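You operate a simulated robot arm through the tools that you are given. There is no shell and no other tool.

The job below is to be done with a simulated robot arm. You get a single attempt, and the scene is never put back.

JOB
Swap the sealer's burnt bar for the spare one.
Fine: switch off first and on again after the swap; the spare is the beige bar; the burnt bar goes on the free rail of the white stand.

The check looks at the end state, three seconds after you hand in, the way a careful person would. Anything else that was tipped, shoved, dropped, spilled or broken makes it a failure.

ROBOT AND FRAMES
A 7-joint arm with a three-finger gripper, fixed in place. Base frame: the origin is at the foot of the arm, x ahead of it, y to its left, z up. Lengths are in mm, angles in degrees, forces in N, time in s.
Its first joint turns from -166.0 to 166.0 degrees. Payload 2.69 kg.
The tool frame sits at the grasp point between the pads (the TCP): z along the fingers, y along the line on which they close. The tips reach 30 mm beyond it. Largest opening 128 mm; the body of the gripper starts 117 mm behind the TCP.
Orientation is told as [roll, pitch, yaw] about the base's x, y, z axes, in that order, counted from this pose: with the fingers straight down and closing along the base's y, the tool's x points along the base's -x, its y along +y and its z along -z.

CONTROLS
- The arm moves only by the tool move_arm. Its argument "rows" is a list of rows, each an object (a shift or turn left out is 0, a gripper value left out holds the last) with "delta_pos": the shift along the tool's x, y, z in units of 30 mm (1.0 is 30 mm), a list of three; "rotation": the turn, a rotation vector about the tool's x, y, z in units of 6 degrees (1.0 is 6 degrees), a list of three. In form: [{"delta_pos": [x, y, z], "rotation": [rx, ry, rz]}, ...]. A call has 1 to 20 rows; each row shifts and turns the commanded pose from where the row before left it, along the tool's axes as they then stand. "gripper" is the finger opening in mm, from 0 to 128, set as the call begins (left out, the last holds). A call with a number of a shift or a turn outside -1 to 1 is refused whole. A row lasts 0.2 s, in which the tool goes at most 50 mm and 8.6 degrees; a call with a longer step from one row to the next is refused whole, and so is a gripper value outside its range. A pose out of reach is approached as far as the arm can. The call stops where the force on the tool passes 40 N (or 10 N more than at its start, if that is more) or the arm is blocked; 0.2 s more then pass. Each finger halts on what it meets, pressing with about 31 N; the grip force reading is that of the motor and also rises with nothing between the fingers. The clock runs only during rows and for 0.2 s after the last one: add rows that do not move to give the fingers time. The reply holds the time, the measured pose of the TCP, the force on the tool along the base axes, the opening and the grip force, in the units named above and with some noise, with the torque about the TCP (base axes, N m) and any sound that the robot's microphone picked up.
- Cameras (640 x 400 px; columns grow to the right, rows downward): "scene" is fixed at [50.7, 502.3, 1670.7]; the picture's right is [-0.25, -0.97, 0.00], its down [-0.59, 0.15, -0.79] and it looks along [0.77, -0.20, -0.61] (base axes); focal length 284 px, centre (320, 200). "wrist" rides on the gripper at [58, 54, -131] in the tool frame; the picture's right is [-0.68, 0.74, 0.00], its down [-0.62, -0.57, -0.55] and it looks along [-0.40, -0.37, 0.84] (tool axes); focal length 234 px, centre (320, 200). There is no depth. A picture from a camera that has moved, and an enlarged one, comes with that camera's place and axes in the base frame and with its lens.
- grab_frame(camera): a new picture of that camera. No time passes.
- lift_body(by): slides the trunk up (or, below 0, down) by that many mm; the arm rides with it, the base frame stays. It gives what a move gives, with no picture.
- inspect(camera, box): a new picture of the part [left, top, right, bottom] of that camera's present view, enlarged. No time passes.
- job_done(): hands the job in; it is judged then, once.

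Nothing tells you positions but the pictures and the camera data. Unless the task says otherwise, let go and move clear before handing in.

The tools are called after "Request:" as name(argument=value, ...) on one line, values as JSON. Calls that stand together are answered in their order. move_arm: Moves the arm, as the interface text tells. Its arguments: {"type":"object","properties":{"rows":{"type":"array","items":{"type":"object","properties":{"delta_pos":{"type":"array","items":{"type":"number"}},"rotation":{"type":"array","items":{"type":"number"}}}}},"gripper":{"type":"number"}},"required":["rows"]} The other tools are called the same way: lift_body (by) slides the trunk up or down; grab_frame (camera) takes a picture; inspect (camera, box) takes an enlarged picture of a part of a camera's view; job_done () hands the job in.

At the start:

```text
t: 0.0
ee_pos: [585.4, 370.4, 1385.6]
orientation: [0.0, -0.1, 0.1]
contact_force: [0.0, -0.4, -0.5]
ft_torque: [0.0, 0.05, 0.01]
gripper_width: 127.9
gripper_force: 0.1
trunk travel left (down, up): [-150.0, 200.0]
```

scene: 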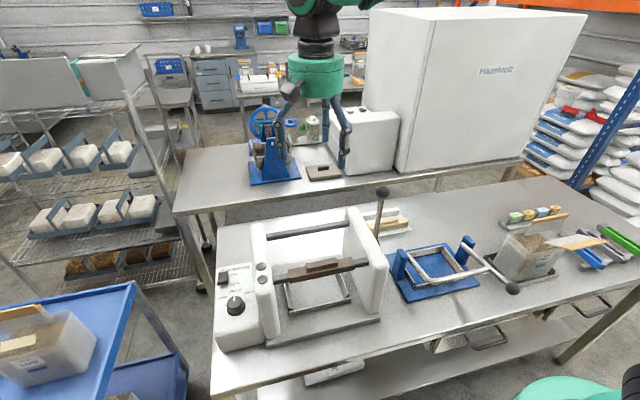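
wrist: 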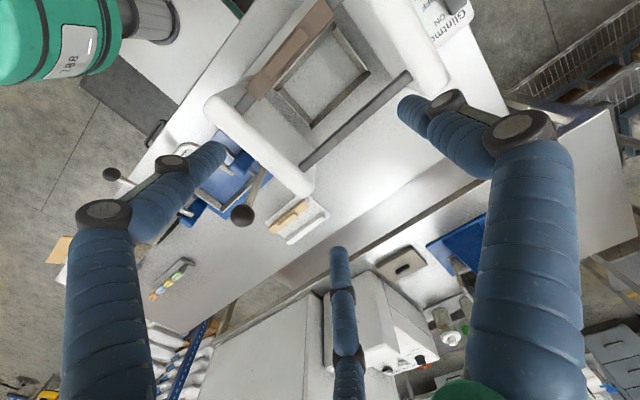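

I see a bench with a white tray sealer (switch and knob on its left, a brown bar across it), a white stand with a beige bar behind it on the right, and a lever with a ball. I'll take enlarged pictures first to work out what each part is and where it sits.

Request:
inspect(camera="scene", box=[200, 170, 420, 360])

Request:
inspect(camera="scene", box=[340, 180, 480, 270])

Request:
inspect(camera="scene", box=[200, 250, 300, 350])

Request:
inspect(camera="wrist", box=[200, 0, 500, 250])

```text
2.11 times, centred on (310, 265) of scene
camera zoom: at [50.7, 502.3, 1670.7], right [-0.25, -0.97, 0.0], down [-0.59, 0.15, -0.79], along [0.77, -0.2, -0.61], focal length 598 px, centre (341, 63)
```

zoom: 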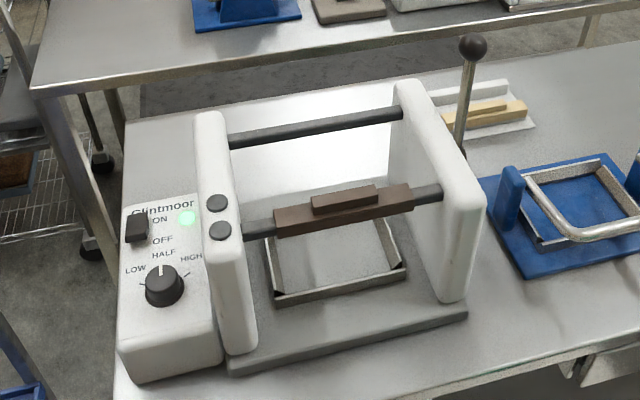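

```text
4.44 times, centred on (410, 225) of scene
camera zoom: at [50.7, 502.3, 1670.7], right [-0.25, -0.97, 0.0], down [-0.59, 0.15, -0.79], along [0.77, -0.2, -0.61], focal length 1262 px, centre (-80, 89)
```

zoom: 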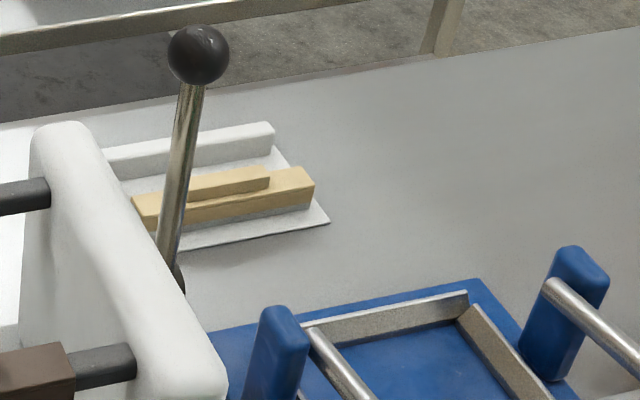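

```text
4.00 times, centred on (250, 300) of scene
camera zoom: at [50.7, 502.3, 1670.7], right [-0.25, -0.97, 0.0], down [-0.59, 0.15, -0.79], along [0.77, -0.2, -0.61], focal length 1136 px, centre (600, -200)
```

zoom: 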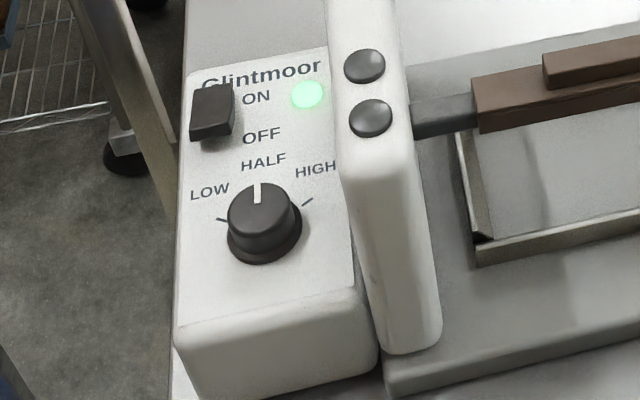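

```text
1.60 times, centred on (350, 125) of wrist
camera zoom: at [527.7, 423.3, 1516.5], right [0.68, 0.74, 0.0], down [0.62, -0.57, 0.55], along [0.4, -0.37, -0.84], focal length 375 px, centre (272, 320)
```

zoom: 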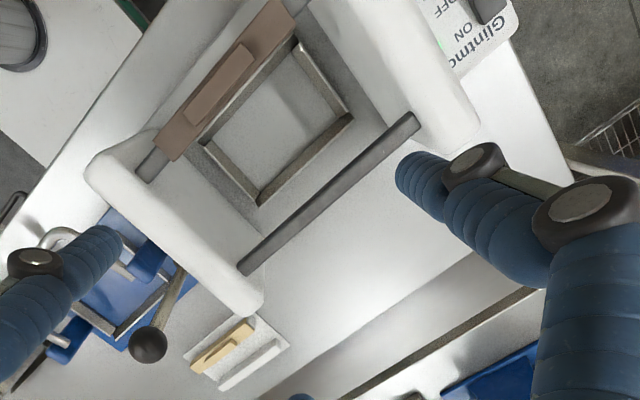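

I've triangulated the sealer's back rod (about x 657, y 252–505, z 1075) and the lever ball (about 607, 185, 1222). I want closer views of the bars, the switch and an odd blue object in the wrist view before I move.

Request:
inspect(camera="wrist", box=[220, 200, 460, 400])

Request:
inspect(camera="wrist", box=[200, 0, 360, 110])

Request:
inspect(camera="scene", box=[250, 220, 400, 330])

Request:
inspect(camera="scene", box=[360, 180, 420, 250])

Request:
inspect(camera="scene", box=[215, 255, 275, 320])

```text
2.00 times, centred on (340, 300) of wrist
camera zoom: at [527.7, 423.3, 1516.5], right [0.68, 0.74, 0.0], down [0.62, -0.57, 0.55], along [0.4, -0.37, -0.84], focal length 468 px, centre (280, 0)
```

zoom: 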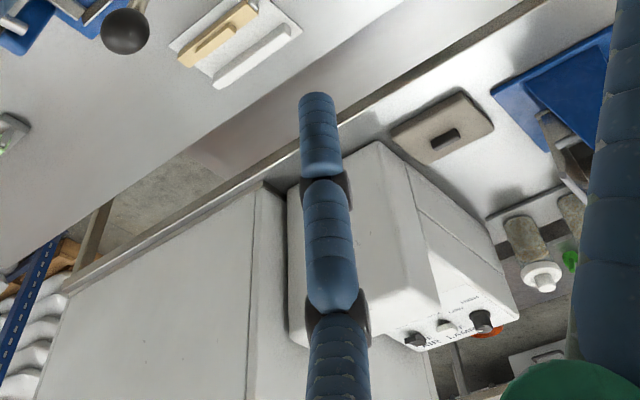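

```text
3.64 times, centred on (280, 55) of wrist
camera zoom: at [527.7, 423.3, 1516.5], right [0.68, 0.74, 0.0], down [0.62, -0.57, 0.55], along [0.4, -0.37, -0.84], focal length 852 px, centre (466, 727)
```

zoom: 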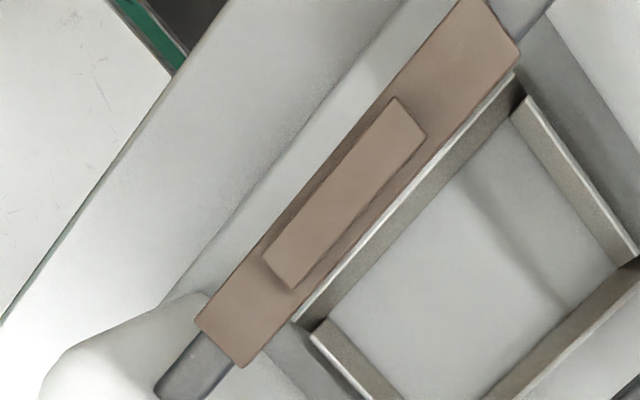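

```text
3.64 times, centred on (325, 275) of scene
camera zoom: at [50.7, 502.3, 1670.7], right [-0.25, -0.97, 0.0], down [-0.59, 0.15, -0.79], along [0.77, -0.2, -0.61], focal length 1033 px, centre (302, -73)
```

zoom: 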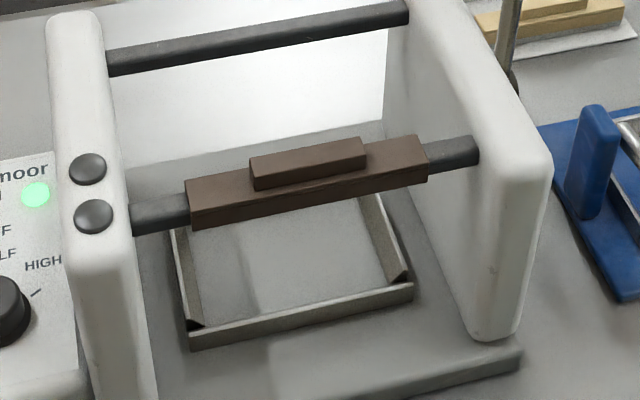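

```text
5.71 times, centred on (390, 215) of scene
camera zoom: at [50.7, 502.3, 1670.7], right [-0.25, -0.97, 0.0], down [-0.59, 0.15, -0.79], along [0.77, -0.2, -0.61], focal length 1623 px, centre (-80, 114)
```

zoom: 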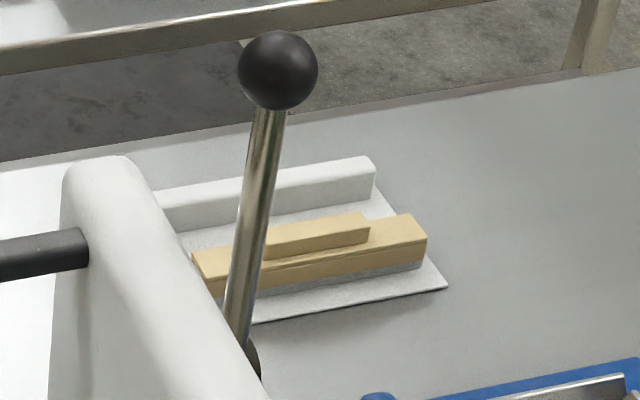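

```text
6.15 times, centred on (245, 288) of scene
camera zoom: at [50.7, 502.3, 1670.7], right [-0.25, -0.97, 0.0], down [-0.59, 0.15, -0.79], along [0.77, -0.2, -0.61], focal length 1748 px, centre (782, -338)
```

zoom: 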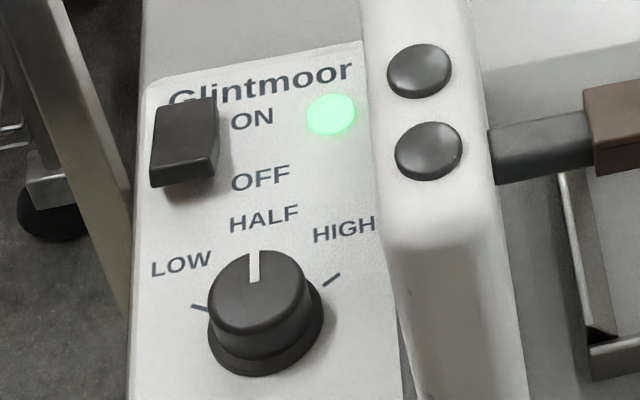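

The bars look like saddles with a ridge on top, sitting over the rods and rails. I'll zoom in on the gripper to see what the third blue part is.

Request:
inspect(camera="scene", box=[230, 0, 410, 200])

Request:
inspect(camera="scene", box=[370, 200, 640, 330])

```text
2.00 times, centred on (320, 100) of scene
camera zoom: at [50.7, 502.3, 1670.7], right [-0.25, -0.97, 0.0], down [-0.59, 0.15, -0.79], along [0.77, -0.2, -0.61], focal length 568 px, centre (320, 400)
```

zoom: 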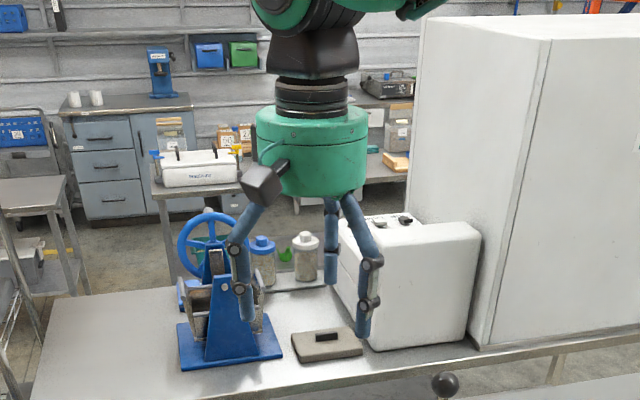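

```text
2.37 times, centred on (505, 265) of scene
camera zoom: at [50.7, 502.3, 1670.7], right [-0.25, -0.97, 0.0], down [-0.59, 0.15, -0.79], along [0.77, -0.2, -0.61], focal length 673 px, centre (-118, 46)
```

zoom: 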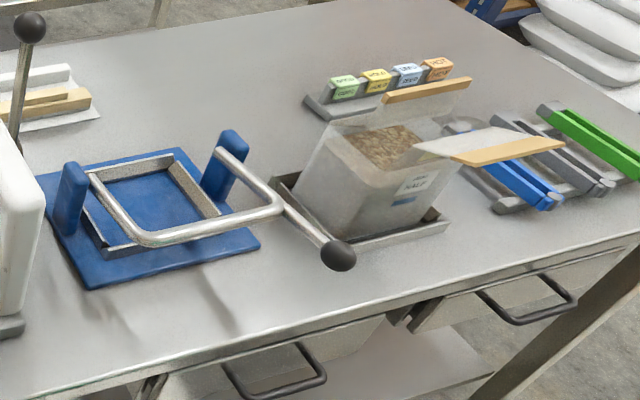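

The gripper appears to have three fingers spaced around the axis, although the text describes two. I'll close it up here in free air and see how the fingers actually move.

Request:
move_arm(rows=[{}, {}, {}], gripper=30)

Request:
inspect(camera="scene", box=[260, 40, 380, 190])

Request:
grab_frame(camera="wrist")

```text
t: 0.8
ee_pos: [585.8, 370.8, 1385.7]
orientation: [-0.1, 0.0, 0.0]
contact_force: [0.1, 0.6, 0.4]
ft_torque: [0.03, -0.02, -0.01]
gripper_width: 29.9
gripper_force: 0.0
trunk travel left (down, up): [-150.0, 200.0]
```

```text
2.67 times, centred on (320, 115) of scene
camera zoom: at [50.7, 502.3, 1670.7], right [-0.25, -0.97, 0.0], down [-0.59, 0.15, -0.79], along [0.77, -0.2, -0.61], focal length 757 px, centre (320, 427)
```

zoom: 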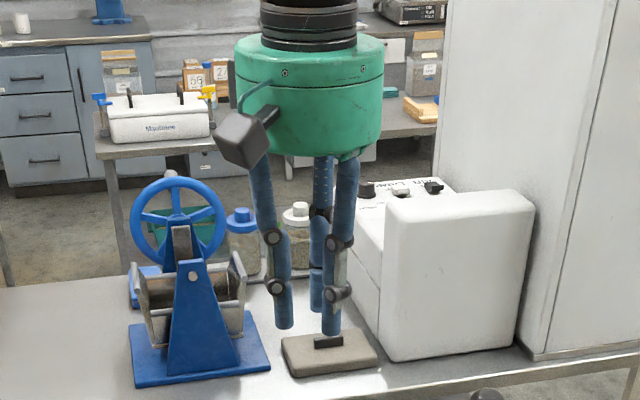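

```text
taken
camera wrist: at [527.7, 423.3, 1516.5], right [0.68, 0.74, 0.0], down [0.62, -0.57, 0.55], along [0.4, -0.37, -0.84], focal length 234 px, centre (320, 200)
```

wrist: 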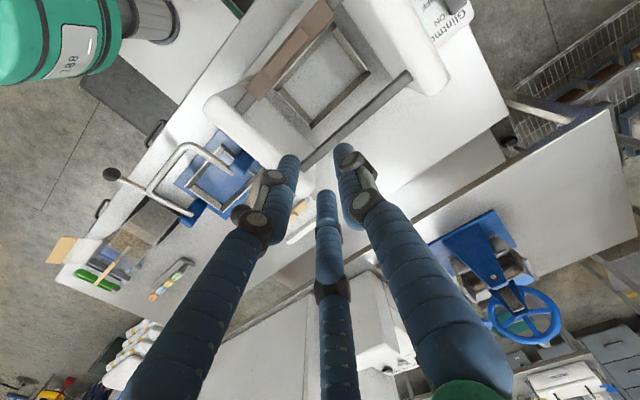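

The fingers converge symmetrically, so I'll rely on the stated parallel-grip numbers but keep clearance for the visible third finger. Next I'll zoom tighter on the burnt bar, the spare and the switch so I can triangulate them accurately.

Request:
inspect(camera="scene", box=[284, 250, 364, 300])

Request:
inspect(camera="scene", box=[364, 200, 414, 240])

Request:
inspect(camera="wrist", box=[230, 0, 340, 110])

Request:
inspect(camera="wrist", box=[400, 0, 480, 60])

```text
8.00 times, centred on (324, 275) of scene
camera zoom: at [50.7, 502.3, 1670.7], right [-0.25, -0.97, 0.0], down [-0.59, 0.15, -0.79], along [0.77, -0.2, -0.61], focal length 2272 px, centre (288, -400)
```

zoom: 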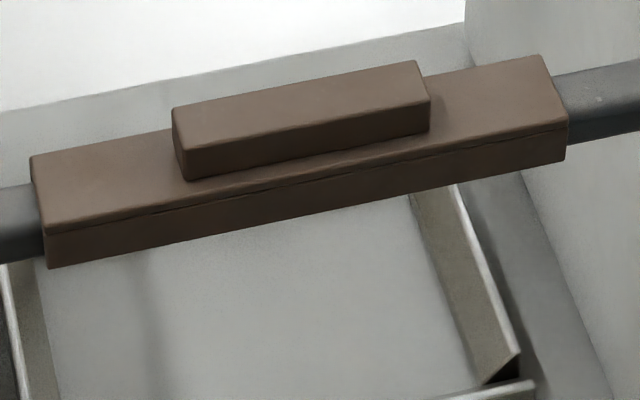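

```text
10.00 times, centred on (389, 220) of scene
camera zoom: at [50.7, 502.3, 1670.7], right [-0.25, -0.97, 0.0], down [-0.59, 0.15, -0.79], along [0.77, -0.2, -0.61], focal length 2840 px, centre (-370, 0)
```

zoom: 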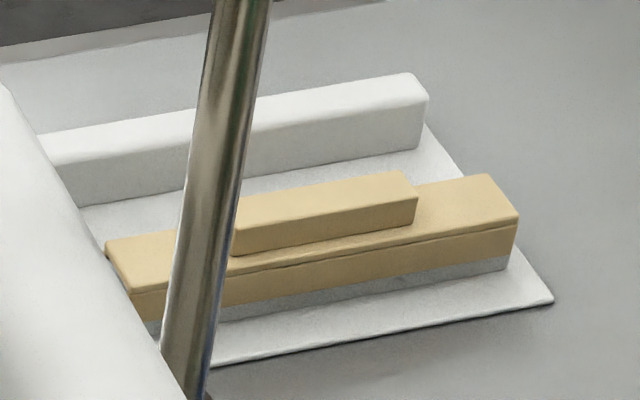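

```text
3.64 times, centred on (285, 55) of wrist
camera zoom: at [527.7, 423.3, 1516.5], right [0.68, 0.74, 0.0], down [0.62, -0.57, 0.55], along [0.4, -0.37, -0.84], focal length 852 px, centre (447, 727)
```

zoom: 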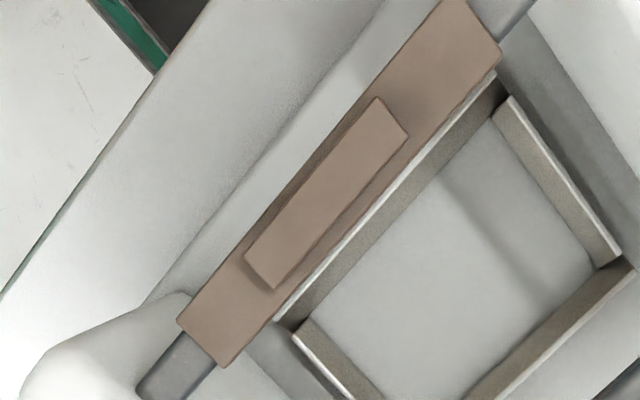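

```text
6.67 times, centred on (440, 30) of wrist
camera zoom: at [527.7, 423.3, 1516.5], right [0.68, 0.74, 0.0], down [0.62, -0.57, 0.55], along [0.4, -0.37, -0.84], focal length 1561 px, centre (-480, 1333)
```

zoom: 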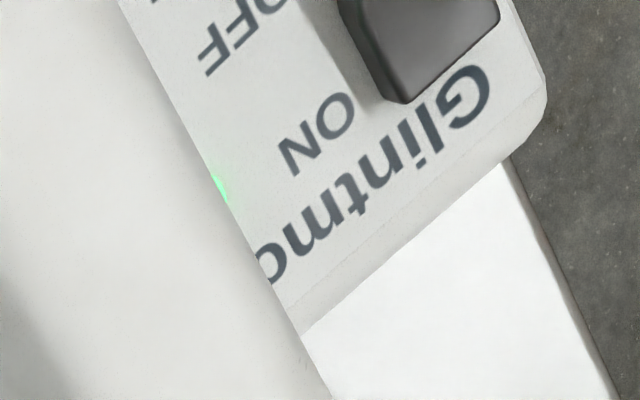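

Estimates so far: the burnt bar is centred near (498, 382), with its block top at z≈1099 and a ridge of about 16×78 mm topping out at z≈1115. The switch is near (635, 640, 965) on a sloping panel, and the bench is at z≈863. I'll move over the switch for a close look.

Request:
move_arm(rows=[{"delta_pos": [0, 1, 0.5]}, {"delta_pos": [0, 1, 0.5]}, {"delta_pos": [0, 1, 0.5]}, {"delta_pos": [0, 1, 0.5]}, {"delta_pos": [0, 1, 0.5]}, {"delta_pos": [0, 1, 0.5]}, {"delta_pos": [0, 1, 0.5]}, {"delta_pos": [0, 1, 0.5]}, {"delta_pos": [0, 1, 0.5]}, {"delta_pos": [-0.5, 0, 1]}, {"delta_pos": [-0.5, 0, 1]}, {"delta_pos": [0, 0, 1]}, {"delta_pos": [0, 0, 1]}], gripper=128)

Request:
grab_frame(camera="wrist")

Request:
grab_frame(camera="scene")

```text
t: 3.6
ee_pos: [616.5, 640.3, 1130.7]
orientation: [0.1, -0.1, 0.0]
contact_force: [-0.3, 0.1, 0.0]
ft_torque: [-0.02, -0.04, -0.01]
gripper_width: 127.9
gripper_force: 0.1
trunk travel left (down, up): [-150.0, 200.0]
```

```text
taken
camera wrist: at [558.0, 693.6, 1261.6], right [0.68, 0.74, 0.0], down [0.61, -0.57, 0.55], along [0.4, -0.37, -0.84], focal length 234 px, centre (320, 200)
```

wrist: 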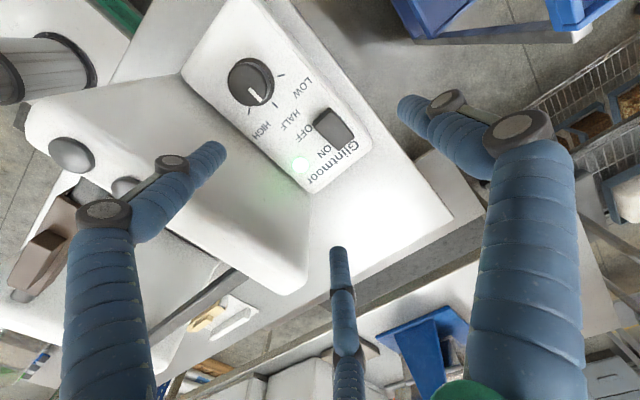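

```text
taken
```

scene: 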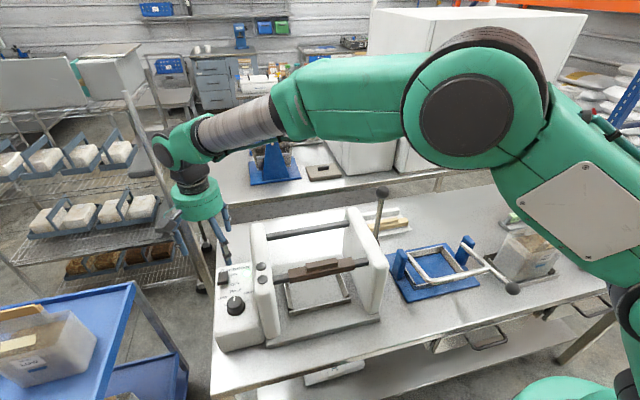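

I'm above the control panel now. I'll zoom in on the switch.

Request:
inspect(camera="wrist", box=[220, 50, 390, 200])

Request:
inspect(camera="wrist", box=[300, 95, 370, 165])

Request:
inspect(camera="scene", box=[214, 258, 254, 288])

```text
2.67 times, centred on (305, 125) of wrist
camera zoom: at [558.0, 693.6, 1261.6], right [0.68, 0.74, 0.0], down [0.61, -0.57, 0.55], along [0.4, -0.37, -0.84], focal length 624 px, centre (360, 400)
```

zoom: 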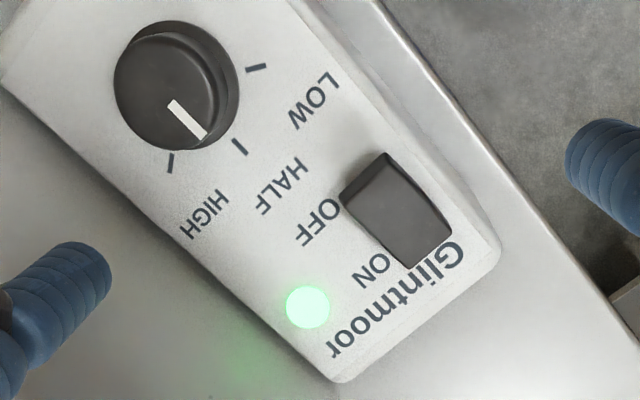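

```text
5.71 times, centred on (335, 130) of wrist
camera zoom: at [558.0, 693.6, 1261.6], right [0.68, 0.74, 0.0], down [0.61, -0.57, 0.55], along [0.4, -0.37, -0.84], focal length 1338 px, centre (234, 600)
```

zoom: 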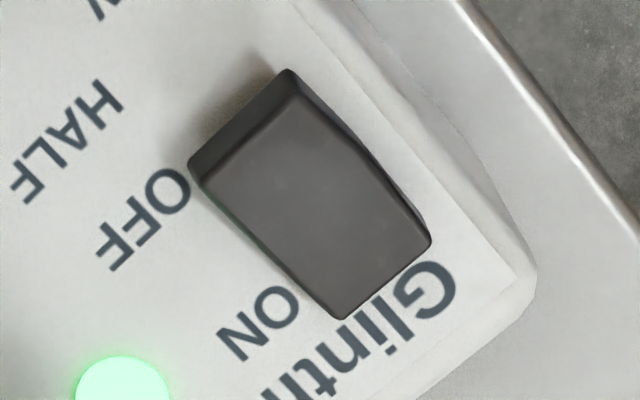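

```text
13.33 times, centred on (234, 273) of scene
camera zoom: at [50.7, 502.3, 1670.7], right [-0.25, -0.97, 0.0], down [-0.59, 0.15, -0.79], along [0.77, -0.2, -0.61], focal length 3787 px, centre (1467, -773)
```

zoom: 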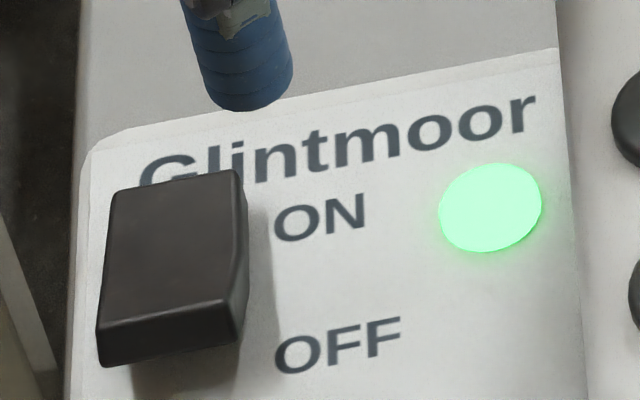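

The switch is a rocker with its raised OFF end (front edge) at about (611, 649, 985), pivoting near x 634. I'll close the fingers and come down just above that end.

Request:
move_arm(rows=[{"delta_pos": [0.1, 0.29, 0]}, {}, {"delta_pos": [0, 0, 0.8]}, {"delta_pos": [0, 0, 0.8]}, {"delta_pos": [0, 0, 0.8]}, {"delta_pos": [0, 0, 0.8]}, {}], gripper=0)

Request:
grab_frame(camera="wrist")

Request:
inspect(camera="scene", box=[180, 210, 280, 310])

```text
t: 5.2
ee_pos: [614.4, 648.4, 1034.3]
orientation: [0.0, 0.0, 0.1]
contact_force: [0.1, 0.7, -1.3]
ft_torque: [-0.01, 0.0, 0.04]
gripper_width: 1.8
gripper_force: 31.2
trunk travel left (down, up): [-150.0, 200.0]
```

```text
taken
camera wrist: at [555.5, 701.9, 1165.2], right [0.68, 0.74, 0.0], down [0.62, -0.57, 0.55], along [0.4, -0.37, -0.84], focal length 234 px, centre (320, 200)
```

wrist: 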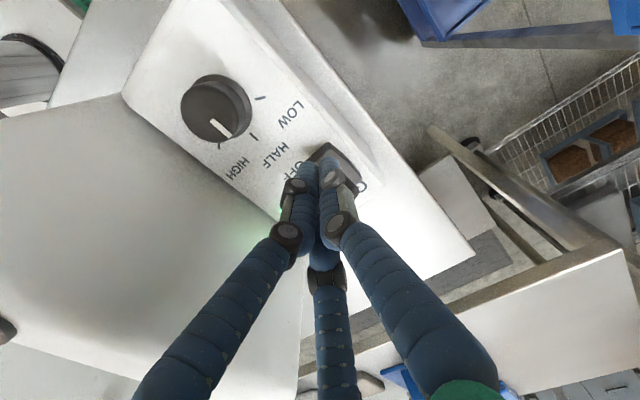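

```text
4.00 times, centred on (230, 260) of scene
camera zoom: at [50.7, 502.3, 1670.7], right [-0.25, -0.97, 0.0], down [-0.59, 0.15, -0.79], along [0.77, -0.2, -0.61], focal length 1136 px, centre (680, -40)
```

zoom: 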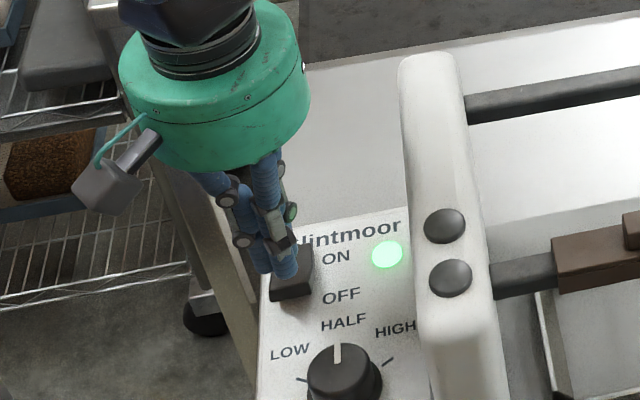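

The fingertips are just above the raised end of the rocker. I'll press down in small steps and watch the force.

Request:
move_arm(rows=[{"delta_pos": [0, 0, 0.3]}, {"delta_pos": [0, 0, 0.15]}, {"delta_pos": [0, 0, 0.1]}, {"delta_pos": [0, 0, 0.1]}, {"delta_pos": [0, 0, 0.1]}, {"delta_pos": [0, 0, 0.1]}])

Request:
inspect(camera="scene", box=[180, 210, 280, 310])

```text
t: 6.6
ee_pos: [614.2, 648.8, 1008.8]
orientation: [0.0, 0.0, 0.0]
contact_force: [-0.8, 0.0, 0.9]
ft_torque: [0.02, 0.05, -0.05]
gripper_width: 1.9
gripper_force: 30.8
trunk travel left (down, up): [-150.0, 200.0]
```

```text
4.00 times, centred on (230, 260) of scene
camera zoom: at [50.7, 502.3, 1670.7], right [-0.25, -0.97, 0.0], down [-0.59, 0.15, -0.79], along [0.77, -0.2, -0.61], focal length 1136 px, centre (680, -40)
```

zoom: 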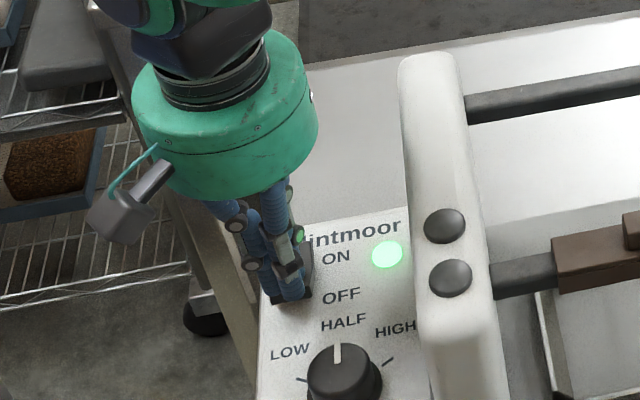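

Request:
move_arm(rows=[{"delta_pos": [0, 0, 0.1]}, {"delta_pos": [0, 0, 0.1]}, {"delta_pos": [0, 0, 0.1]}])

```text
t: 7.4
ee_pos: [613.8, 647.3, 1003.1]
orientation: [0.0, -0.1, 0.1]
contact_force: [-1.1, -3.9, 13.8]
ft_torque: [-0.22, -0.17, -0.1]
gripper_width: 2.0
gripper_force: 31.4
trunk travel left (down, up): [-150.0, 200.0]
```

I have contact at about 14 N, so I'll keep pressing in small steps.

Request:
move_arm(rows=[{"delta_pos": [0, 0, 0.08]}, {"delta_pos": [0, 0, 0.08]}])

Request:
inspect(camera="scene", box=[180, 210, 280, 310])

```text
t: 8.0
ee_pos: [615.9, 650.9, 1001.9]
orientation: [0.4, -0.4, 0.0]
contact_force: [-0.2, 0.5, 11.9]
ft_torque: [-0.1, -0.04, 0.02]
gripper_width: 2.1
gripper_force: 31.3
trunk travel left (down, up): [-150.0, 200.0]
stopped in row 2: the force on the tool passed its limit at 42 N (the readings are from after the stop); the commanded pose is now the measured one
```

```text
4.00 times, centred on (230, 260) of scene
camera zoom: at [50.7, 502.3, 1670.7], right [-0.25, -0.97, 0.0], down [-0.59, 0.15, -0.79], along [0.77, -0.2, -0.61], focal length 1136 px, centre (680, -40)
```

zoom: 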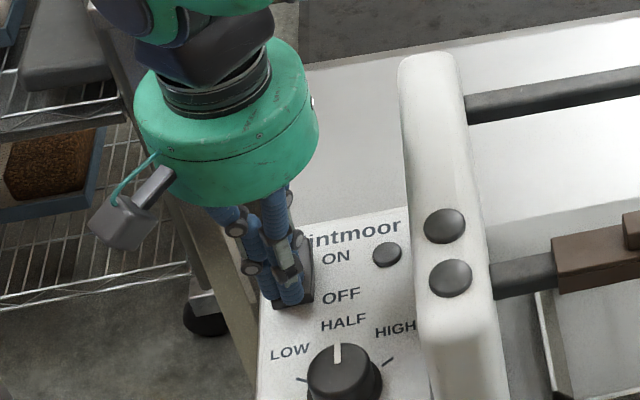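

The lamp has gone out, so the rocker flipped. I'll retreat straight up and check it.

Request:
move_arm(rows=[{"delta_pos": [0, 0, -0.3]}, {"delta_pos": [0, 0, -1]}, {"delta_pos": [0, 0, -1]}, {"delta_pos": [0, 0, -1]}, {"delta_pos": [0, 0, -1]}, {"delta_pos": [0, 0, -1]}, {"delta_pos": [0, 0, -1]}, {"delta_pos": [0, 0, -1]}, {"delta_pos": [0, 0, -1]}], gripper=60)

Request:
inspect(camera="scene", box=[204, 250, 264, 300])

Request:
grab_frame(camera="wrist")

```text
t: 10.0
ee_pos: [613.8, 648.1, 1247.9]
orientation: [0.2, -0.1, 0.0]
contact_force: [0.6, -0.3, -0.1]
ft_torque: [-0.02, -0.03, -0.01]
gripper_width: 59.8
gripper_force: 0.0
trunk travel left (down, up): [-150.0, 200.0]
```

```text
8.00 times, centred on (234, 275) of scene
camera zoom: at [50.7, 502.3, 1670.7], right [-0.25, -0.97, 0.0], down [-0.59, 0.15, -0.79], along [0.77, -0.2, -0.61], focal length 2272 px, centre (1008, -400)
```

zoom: 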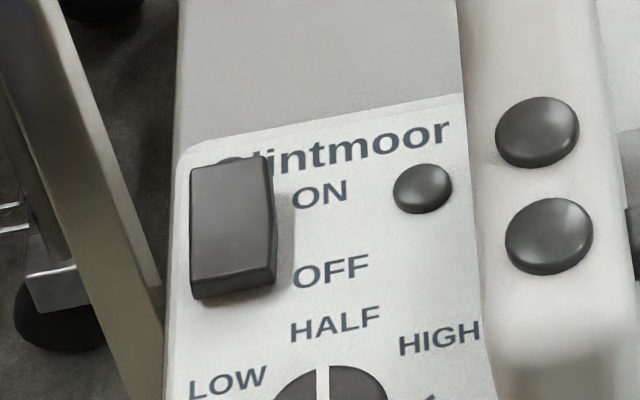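

```text
taken
camera wrist: at [555.2, 701.2, 1379.3], right [0.68, 0.74, 0.0], down [0.61, -0.57, 0.55], along [0.41, -0.37, -0.84], focal length 234 px, centre (320, 200)
```

wrist: 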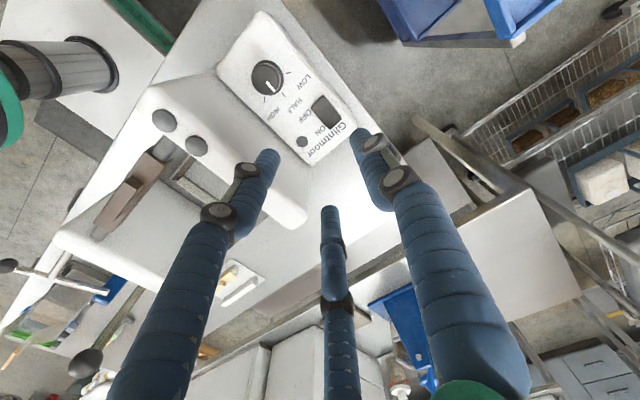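

The rocker is now in the OFF position and the lamp is dark. Next I'll move over the burnt bar at a safe height and turn the gripper 90° so it closes along x, across the bar.

Request:
move_arm(rows=[{"delta_pos": [0.429, -0.985, 0]}, {"delta_pos": [0.429, -0.985, 0]}, {"delta_pos": [0.429, -0.985, 0]}, {"delta_pos": [0.429, -0.985, 0]}, {"delta_pos": [0.429, -0.985, 0]}, {"delta_pos": [0.429, -0.985, 0]}, {"delta_pos": [0.429, -0.985, 0]}, {"delta_pos": [0.429, -0.985, 0]}, {"delta_pos": [0.429, -0.985, 0]}, {"rotation": [0, 0, -1]}, {"rotation": [0, 0, -1]}, {"rotation": [0, 0, -1]}, {"rotation": [0, 0, -1]}, {"rotation": [0, 0, -1]}, {"rotation": [0, 0, -1]}, {"rotation": [0, 0, -1]}, {"rotation": [0, 0, -1]}])

Request:
move_arm(rows=[{"rotation": [0, 0, -1]}, {"rotation": [0, 0, -1]}, {"rotation": [0, 0, -1]}, {"rotation": [0, 0, -1]}, {"rotation": [0, 0, -1]}, {"rotation": [0, 0, -1]}, {"rotation": [0, 0, -1]}, {}], gripper=60)

Request:
grab_frame(camera="wrist")

Request:
grab_frame(camera="scene")

```text
t: 13.6
ee_pos: [498.6, 382.3, 1247.7]
orientation: [-0.1, -0.3, 48.0]
contact_force: [-0.1, 0.2, 0.7]
ft_torque: [-0.02, -0.02, -0.01]
gripper_width: 60.1
gripper_force: 0.0
trunk travel left (down, up): [-150.0, 200.0]
```

```text
t: 15.4
ee_pos: [498.2, 382.1, 1248.4]
orientation: [-0.3, -0.3, 90.0]
contact_force: [-0.8, 0.4, -0.1]
ft_torque: [0.02, 0.0, 0.0]
gripper_width: 60.1
gripper_force: 0.0
trunk travel left (down, up): [-150.0, 200.0]
```

```text
taken
camera wrist: at [443.3, 322.9, 1378.2], right [-0.74, 0.68, 0.0], down [0.56, 0.61, 0.55], along [0.37, 0.41, -0.83], focal length 234 px, centre (320, 200)
```

wrist: 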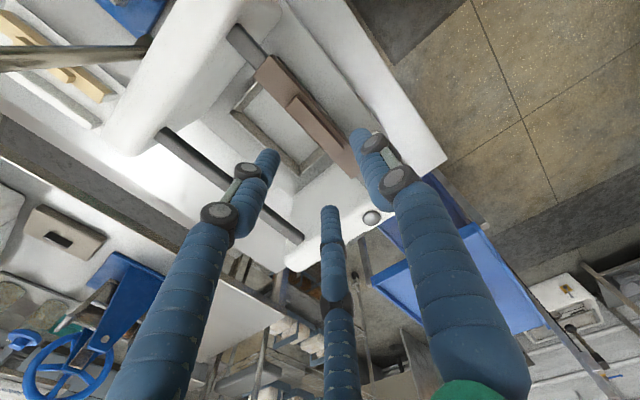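

```text
taken
```

scene: 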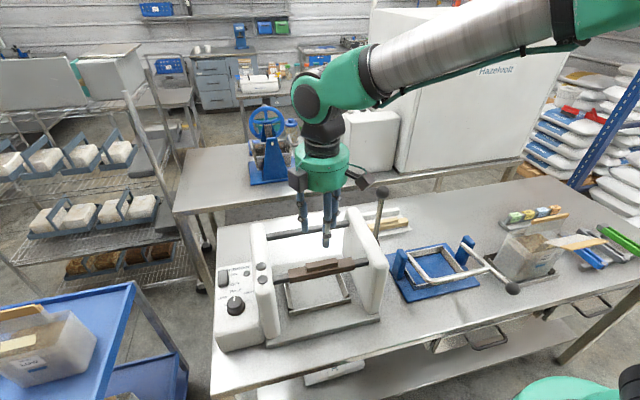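

The gripper is at yaw 90 above the bar. I'll use this new viewpoint to refine the burnt bar's position and get a look at the stand.

Request:
inspect(camera="wrist", box=[220, 30, 370, 180])

Request:
inspect(camera="wrist", box=[0, 0, 130, 130])

```text
2.67 times, centred on (295, 105) of wrist
camera zoom: at [443.3, 322.9, 1378.2], right [-0.74, 0.68, 0.0], down [0.56, 0.61, 0.55], along [0.37, 0.41, -0.83], focal length 624 px, centre (387, 453)
```

zoom: 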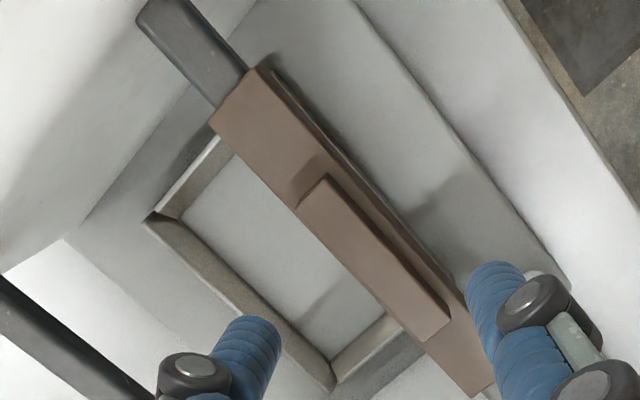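

```text
3.08 times, centred on (65, 65) of wrist
camera zoom: at [443.3, 322.9, 1378.2], right [-0.74, 0.68, 0.0], down [0.56, 0.61, 0.55], along [0.37, 0.41, -0.83], focal length 720 px, centre (1105, 615)
```

zoom: 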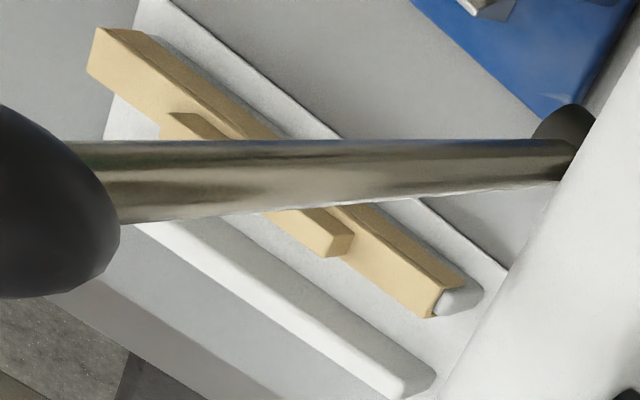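

Request:
inspect(camera="wrist", box=[70, 35, 110, 75])

Request:
inspect(camera="wrist", box=[225, 30, 285, 90])

Request:
inspect(camera="wrist", box=[0, 0, 60, 60])

```text
10.00 times, centred on (90, 55) of wrist
camera zoom: at [443.3, 322.9, 1378.2], right [-0.74, 0.68, 0.0], down [0.56, 0.61, 0.55], along [0.37, 0.41, -0.83], focal length 2342 px, centre (2620, 1650)
```

zoom: 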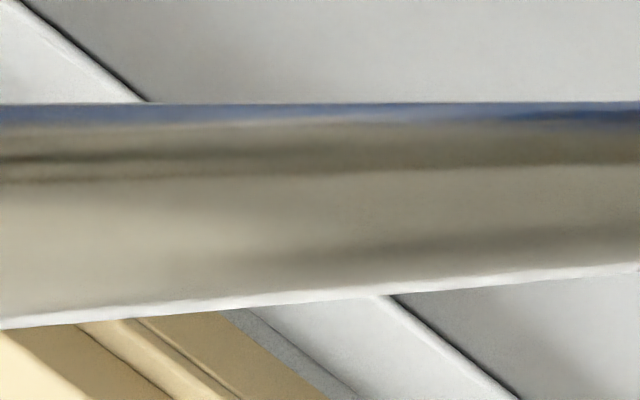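

```text
6.67 times, centred on (255, 60) of wrist
camera zoom: at [443.3, 322.9, 1378.2], right [-0.74, 0.68, 0.0], down [0.56, 0.61, 0.55], along [0.37, 0.41, -0.83], focal length 1561 px, centre (753, 1133)
```

zoom: 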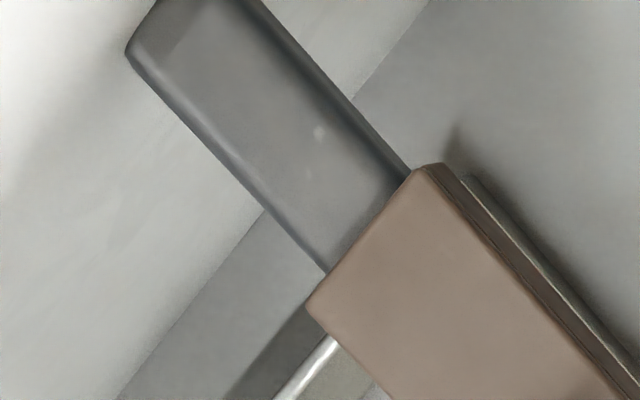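

```text
6.67 times, centred on (30, 30) of wrist
camera zoom: at [443.3, 322.9, 1378.2], right [-0.74, 0.68, 0.0], down [0.56, 0.61, 0.55], along [0.37, 0.41, -0.83], focal length 1561 px, centre (2253, 1333)
```

zoom: 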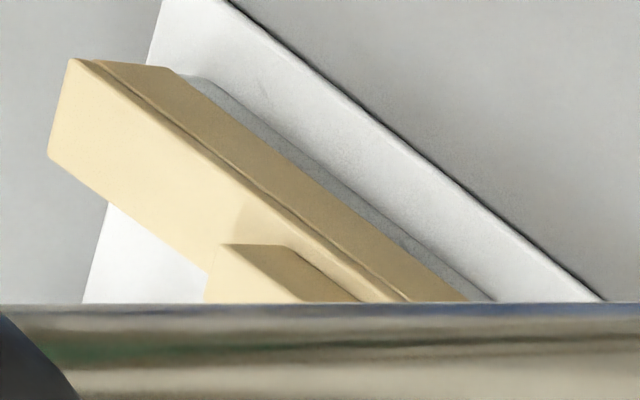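

The burnt bar is a channel saddle over a flat beam, with the ridge as its handle. I'll correct the small tilt, then lower until the tips are about 20 mm above the ridge so I can check alignment.

Request:
move_arm(rows=[{"rotation": [-0.05, 0.05, 0]}, {"delta_pos": [0, 0, 0.9]}, {"delta_pos": [0, 0, 0.9]}, {"delta_pos": [0, 0, 0.9]}, {}], gripper=44)

Request:
grab_frame(camera="wrist")

Request:
inspect(camera="scene", box=[270, 190, 370, 290])

```text
t: 16.6
ee_pos: [497.1, 383.6, 1166.1]
orientation: [0.1, 0.1, 90.0]
contact_force: [0.1, 1.1, -0.3]
ft_torque: [0.0, 0.01, -0.02]
gripper_width: 44.1
gripper_force: 0.1
trunk travel left (down, up): [-150.0, 200.0]
```

```text
taken
camera wrist: at [444.4, 324.4, 1298.0], right [-0.74, 0.68, 0.0], down [0.57, 0.62, 0.55], along [0.37, 0.4, -0.84], focal length 234 px, centre (320, 200)
```

wrist: 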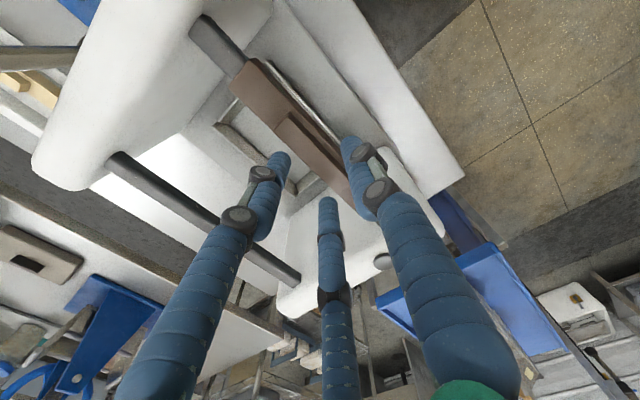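

```text
4.00 times, centred on (320, 240) of scene
camera zoom: at [50.7, 502.3, 1670.7], right [-0.25, -0.97, 0.0], down [-0.59, 0.15, -0.79], along [0.77, -0.2, -0.61], focal length 1136 px, centre (320, 40)
```

zoom: 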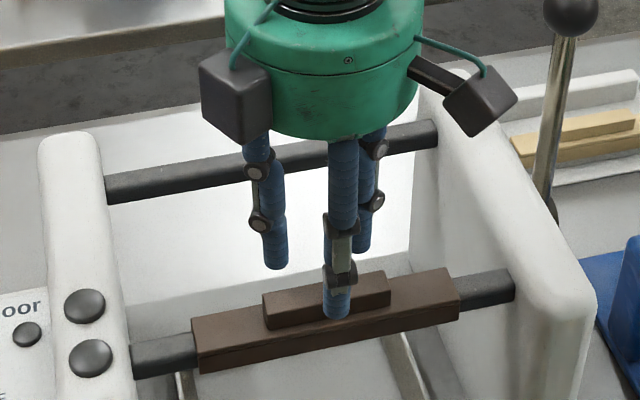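

Request:
inspect(camera="wrist", box=[225, 50, 375, 200])

Request:
inspect(camera="wrist", box=[0, 40, 80, 120])

```text
2.67 times, centred on (300, 125) of wrist
camera zoom: at [444.4, 324.4, 1298.0], right [-0.74, 0.68, 0.0], down [0.57, 0.62, 0.55], along [0.37, 0.4, -0.84], focal length 624 px, centre (373, 400)
```

zoom: 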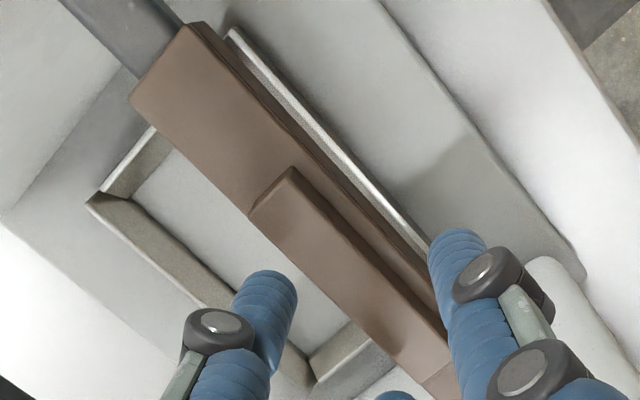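

```text
5.00 times, centred on (40, 80) of wrist
camera zoom: at [444.4, 324.4, 1298.0], right [-0.74, 0.68, 0.0], down [0.57, 0.62, 0.55], along [0.37, 0.4, -0.84], focal length 1171 px, centre (1720, 800)
```

zoom: 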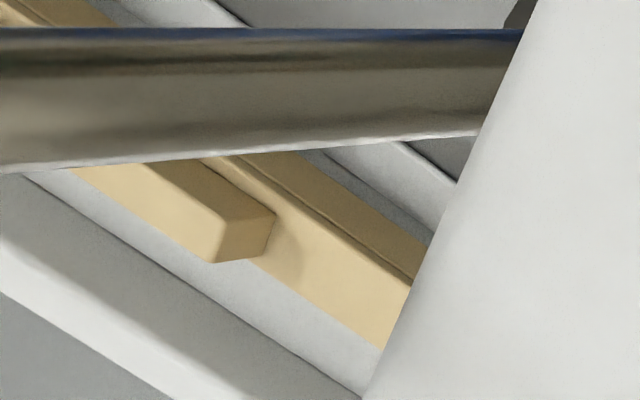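

The TCP is centred on the ridge within a millimetre or two. I'll descend gently until the tips straddle the ridge and watch for contact with the block top.

Request:
move_arm(rows=[{"delta_pos": [0, 0, 0.5]}, {"delta_pos": [0, 0, 0.4]}, {"delta_pos": [0, 0, 0.1]}, {}])

Request:
inspect(camera="wrist", box=[225, 50, 375, 200])

Request:
inspect(camera="scene", box=[290, 230, 360, 290])

```text
t: 17.4
ee_pos: [500.1, 384.1, 1144.0]
orientation: [-0.5, -0.4, 90.0]
contact_force: [-1.4, -0.4, 15.6]
ft_torque: [-0.13, -0.12, 0.05]
gripper_width: 45.4
gripper_force: 0.2
trunk travel left (down, up): [-150.0, 200.0]
stopped in row 3: the force on the tool passed its limit at 44 N (the readings are from after the stop); the commanded pose is now the measured one
```

```text
2.67 times, centred on (300, 125) of wrist
camera zoom: at [444.8, 324.7, 1274.7], right [-0.74, 0.68, 0.0], down [0.56, 0.61, 0.56], along [0.38, 0.41, -0.83], focal length 624 px, centre (373, 400)
```

zoom: 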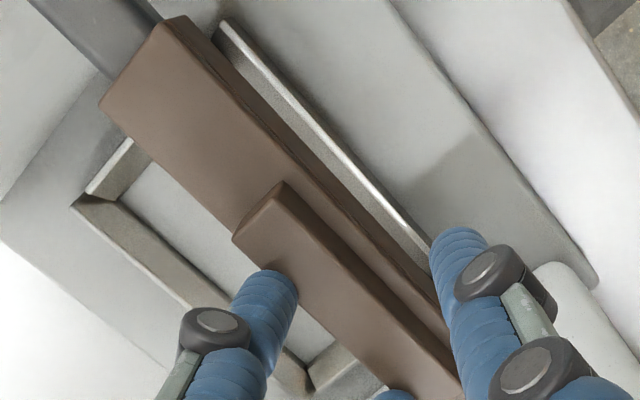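

```text
6.67 times, centred on (325, 260) of scene
camera zoom: at [50.7, 502.3, 1670.7], right [-0.25, -0.97, 0.0], down [-0.59, 0.15, -0.79], along [0.77, -0.2, -0.61], focal length 1893 px, centre (287, -200)
```

zoom: 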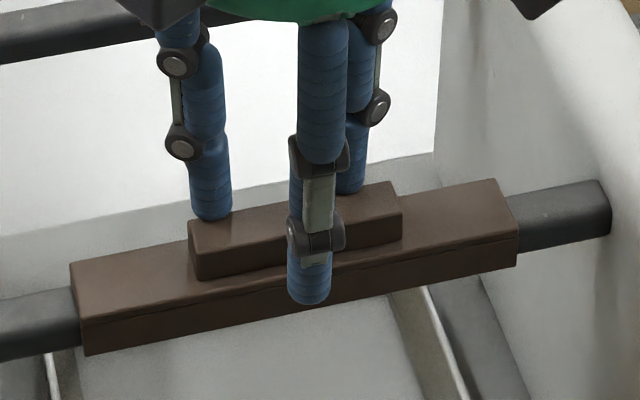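

The tool was stopped at a fingertip height of about z 1114, which is the ridge top. The reaction torque points to the +x side, where one of the two rear fingers sits. So the three fingers I can see are really there, and the "two-finger" description is wrong. With three jaws the ridge has to sit off the TCP, towards the single finger. I'll back off, fix the tilt, then view the stand from above before gripping.

Request:
move_arm(rows=[{"delta_pos": [0, 0, -0.3]}, {"delta_pos": [0, 0, -1], "rotation": [-0.083, 0.067, 0]}, {"delta_pos": [0, 0, -1]}, {"delta_pos": [0, 0, -1]}, {"delta_pos": [0, 0, -1]}, {"delta_pos": [0, 0, -1]}, {"delta_pos": [0, 0, -1]}, {"delta_pos": [0, 0, -1]}, {}])

Request:
inspect(camera="scene", box=[270, 220, 380, 310])

```text
t: 19.4
ee_pos: [498.9, 383.8, 1361.2]
orientation: [0.2, 0.1, 89.9]
contact_force: [-0.3, -0.4, -0.3]
ft_torque: [0.01, -0.03, 0.03]
gripper_width: 44.2
gripper_force: 0.0
trunk travel left (down, up): [-150.0, 200.0]
```

```text
4.44 times, centred on (325, 265) of scene
camera zoom: at [50.7, 502.3, 1670.7], right [-0.25, -0.97, 0.0], down [-0.59, 0.15, -0.79], along [0.77, -0.2, -0.61], focal length 1262 px, centre (298, -89)
```

zoom: 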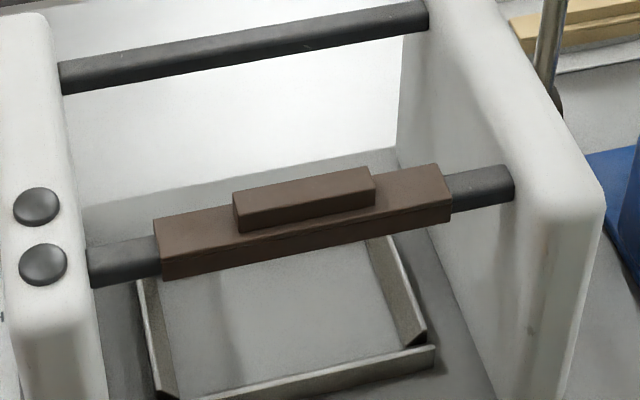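

The bar is undisturbed. Now I'll go above the stand.

Request:
move_arm(rows=[{"delta_pos": [0.942, -0.933, 0]}, {"delta_pos": [0.942, -0.933, 0]}, {"delta_pos": [0.942, -0.933, 0]}, {"delta_pos": [0.942, -0.933, 0]}, {"delta_pos": [0.942, -0.933, 0]}, {"delta_pos": [0.942, -0.933, 0]}, {"delta_pos": [0.942, -0.933, 0]}, {"delta_pos": [0.942, -0.933, 0]}, {"delta_pos": [0.942, -0.933, 0]}, {"delta_pos": [0.942, -0.933, 0]}, {"delta_pos": [0.942, -0.933, 0]}, {"delta_pos": [0.942, -0.933, 0]}, {}])

Request:
move_arm(rows=[{"delta_pos": [0, 0, 1]}, {"delta_pos": [0, 0, 1]}, {"delta_pos": [0, 0, 1]}, {"delta_pos": [0, 0, 1]}, {"delta_pos": [0, 0, 1]}, {"delta_pos": [0, 0, 1]}, {"delta_pos": [0, 0, 1]}, {}])

Request:
grab_frame(camera="wrist")

Request:
grab_frame(camera="scene")

```text
t: 22.2
ee_pos: [835.9, 42.6, 1361.0]
orientation: [0.2, 0.2, 90.0]
contact_force: [1.5, -0.3, 0.2]
ft_torque: [0.04, 0.0, -0.02]
gripper_width: 44.2
gripper_force: 0.1
trunk travel left (down, up): [-150.0, 200.0]
```

```text
t: 24.0
ee_pos: [835.0, 43.0, 1149.7]
orientation: [0.1, 0.2, 90.0]
contact_force: [0.2, 0.1, 0.1]
ft_torque: [0.02, 0.03, -0.02]
gripper_width: 44.0
gripper_force: 0.2
trunk travel left (down, up): [-150.0, 200.0]
```

```text
taken
camera wrist: at [781.2, -14.1, 1281.4], right [-0.74, 0.68, 0.0], down [0.57, 0.62, 0.54], along [0.37, 0.4, -0.84], focal length 234 px, centre (320, 200)
```

wrist: 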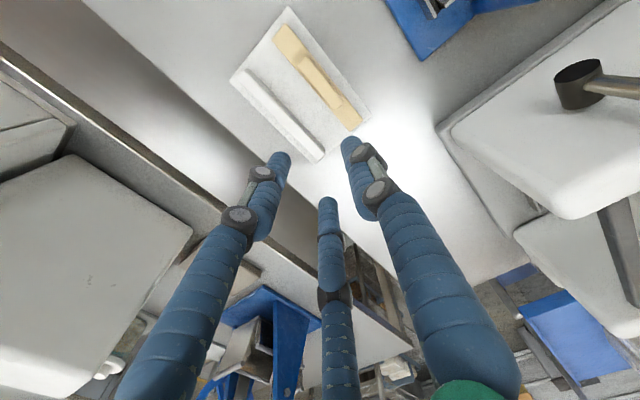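

```text
taken
```

scene: 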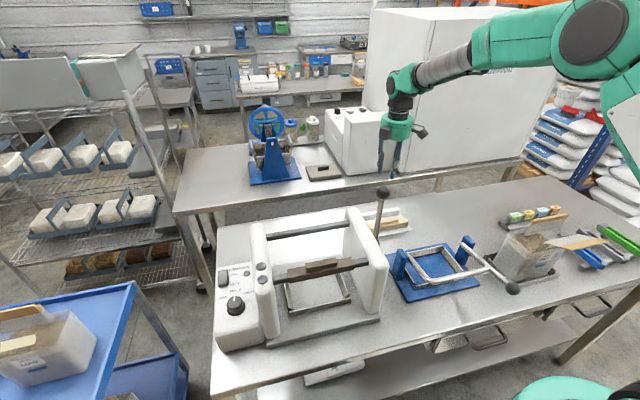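

Request:
inspect(camera="wrist", box=[215, 0, 385, 170])

Request:
inspect(camera="scene", box=[366, 200, 416, 240])

```text
2.35 times, centred on (300, 85) of wrist
camera zoom: at [781.2, -14.1, 1281.4], right [-0.74, 0.68, 0.0], down [0.57, 0.62, 0.54], along [0.37, 0.4, -0.84], focal length 551 px, centre (367, 471)
```

zoom: 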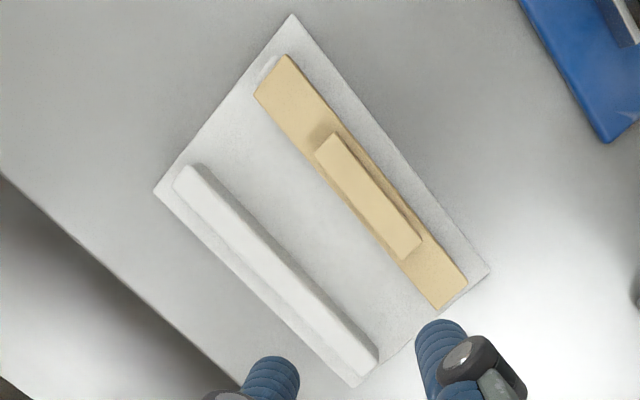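

```text
10.00 times, centred on (391, 220) of scene
camera zoom: at [50.7, 502.3, 1670.7], right [-0.25, -0.97, 0.0], down [-0.59, 0.15, -0.79], along [0.77, -0.2, -0.61], focal length 2840 px, centre (-390, 0)
```

zoom: 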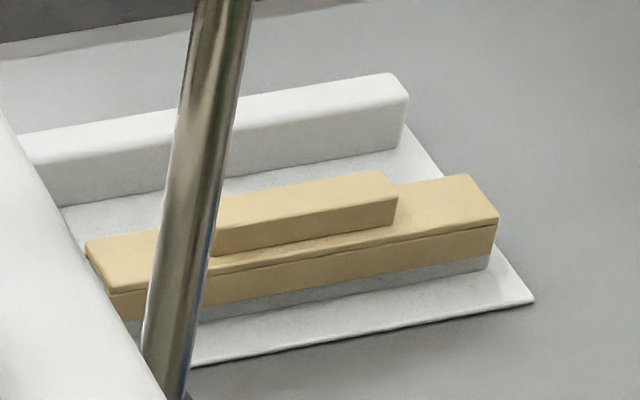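

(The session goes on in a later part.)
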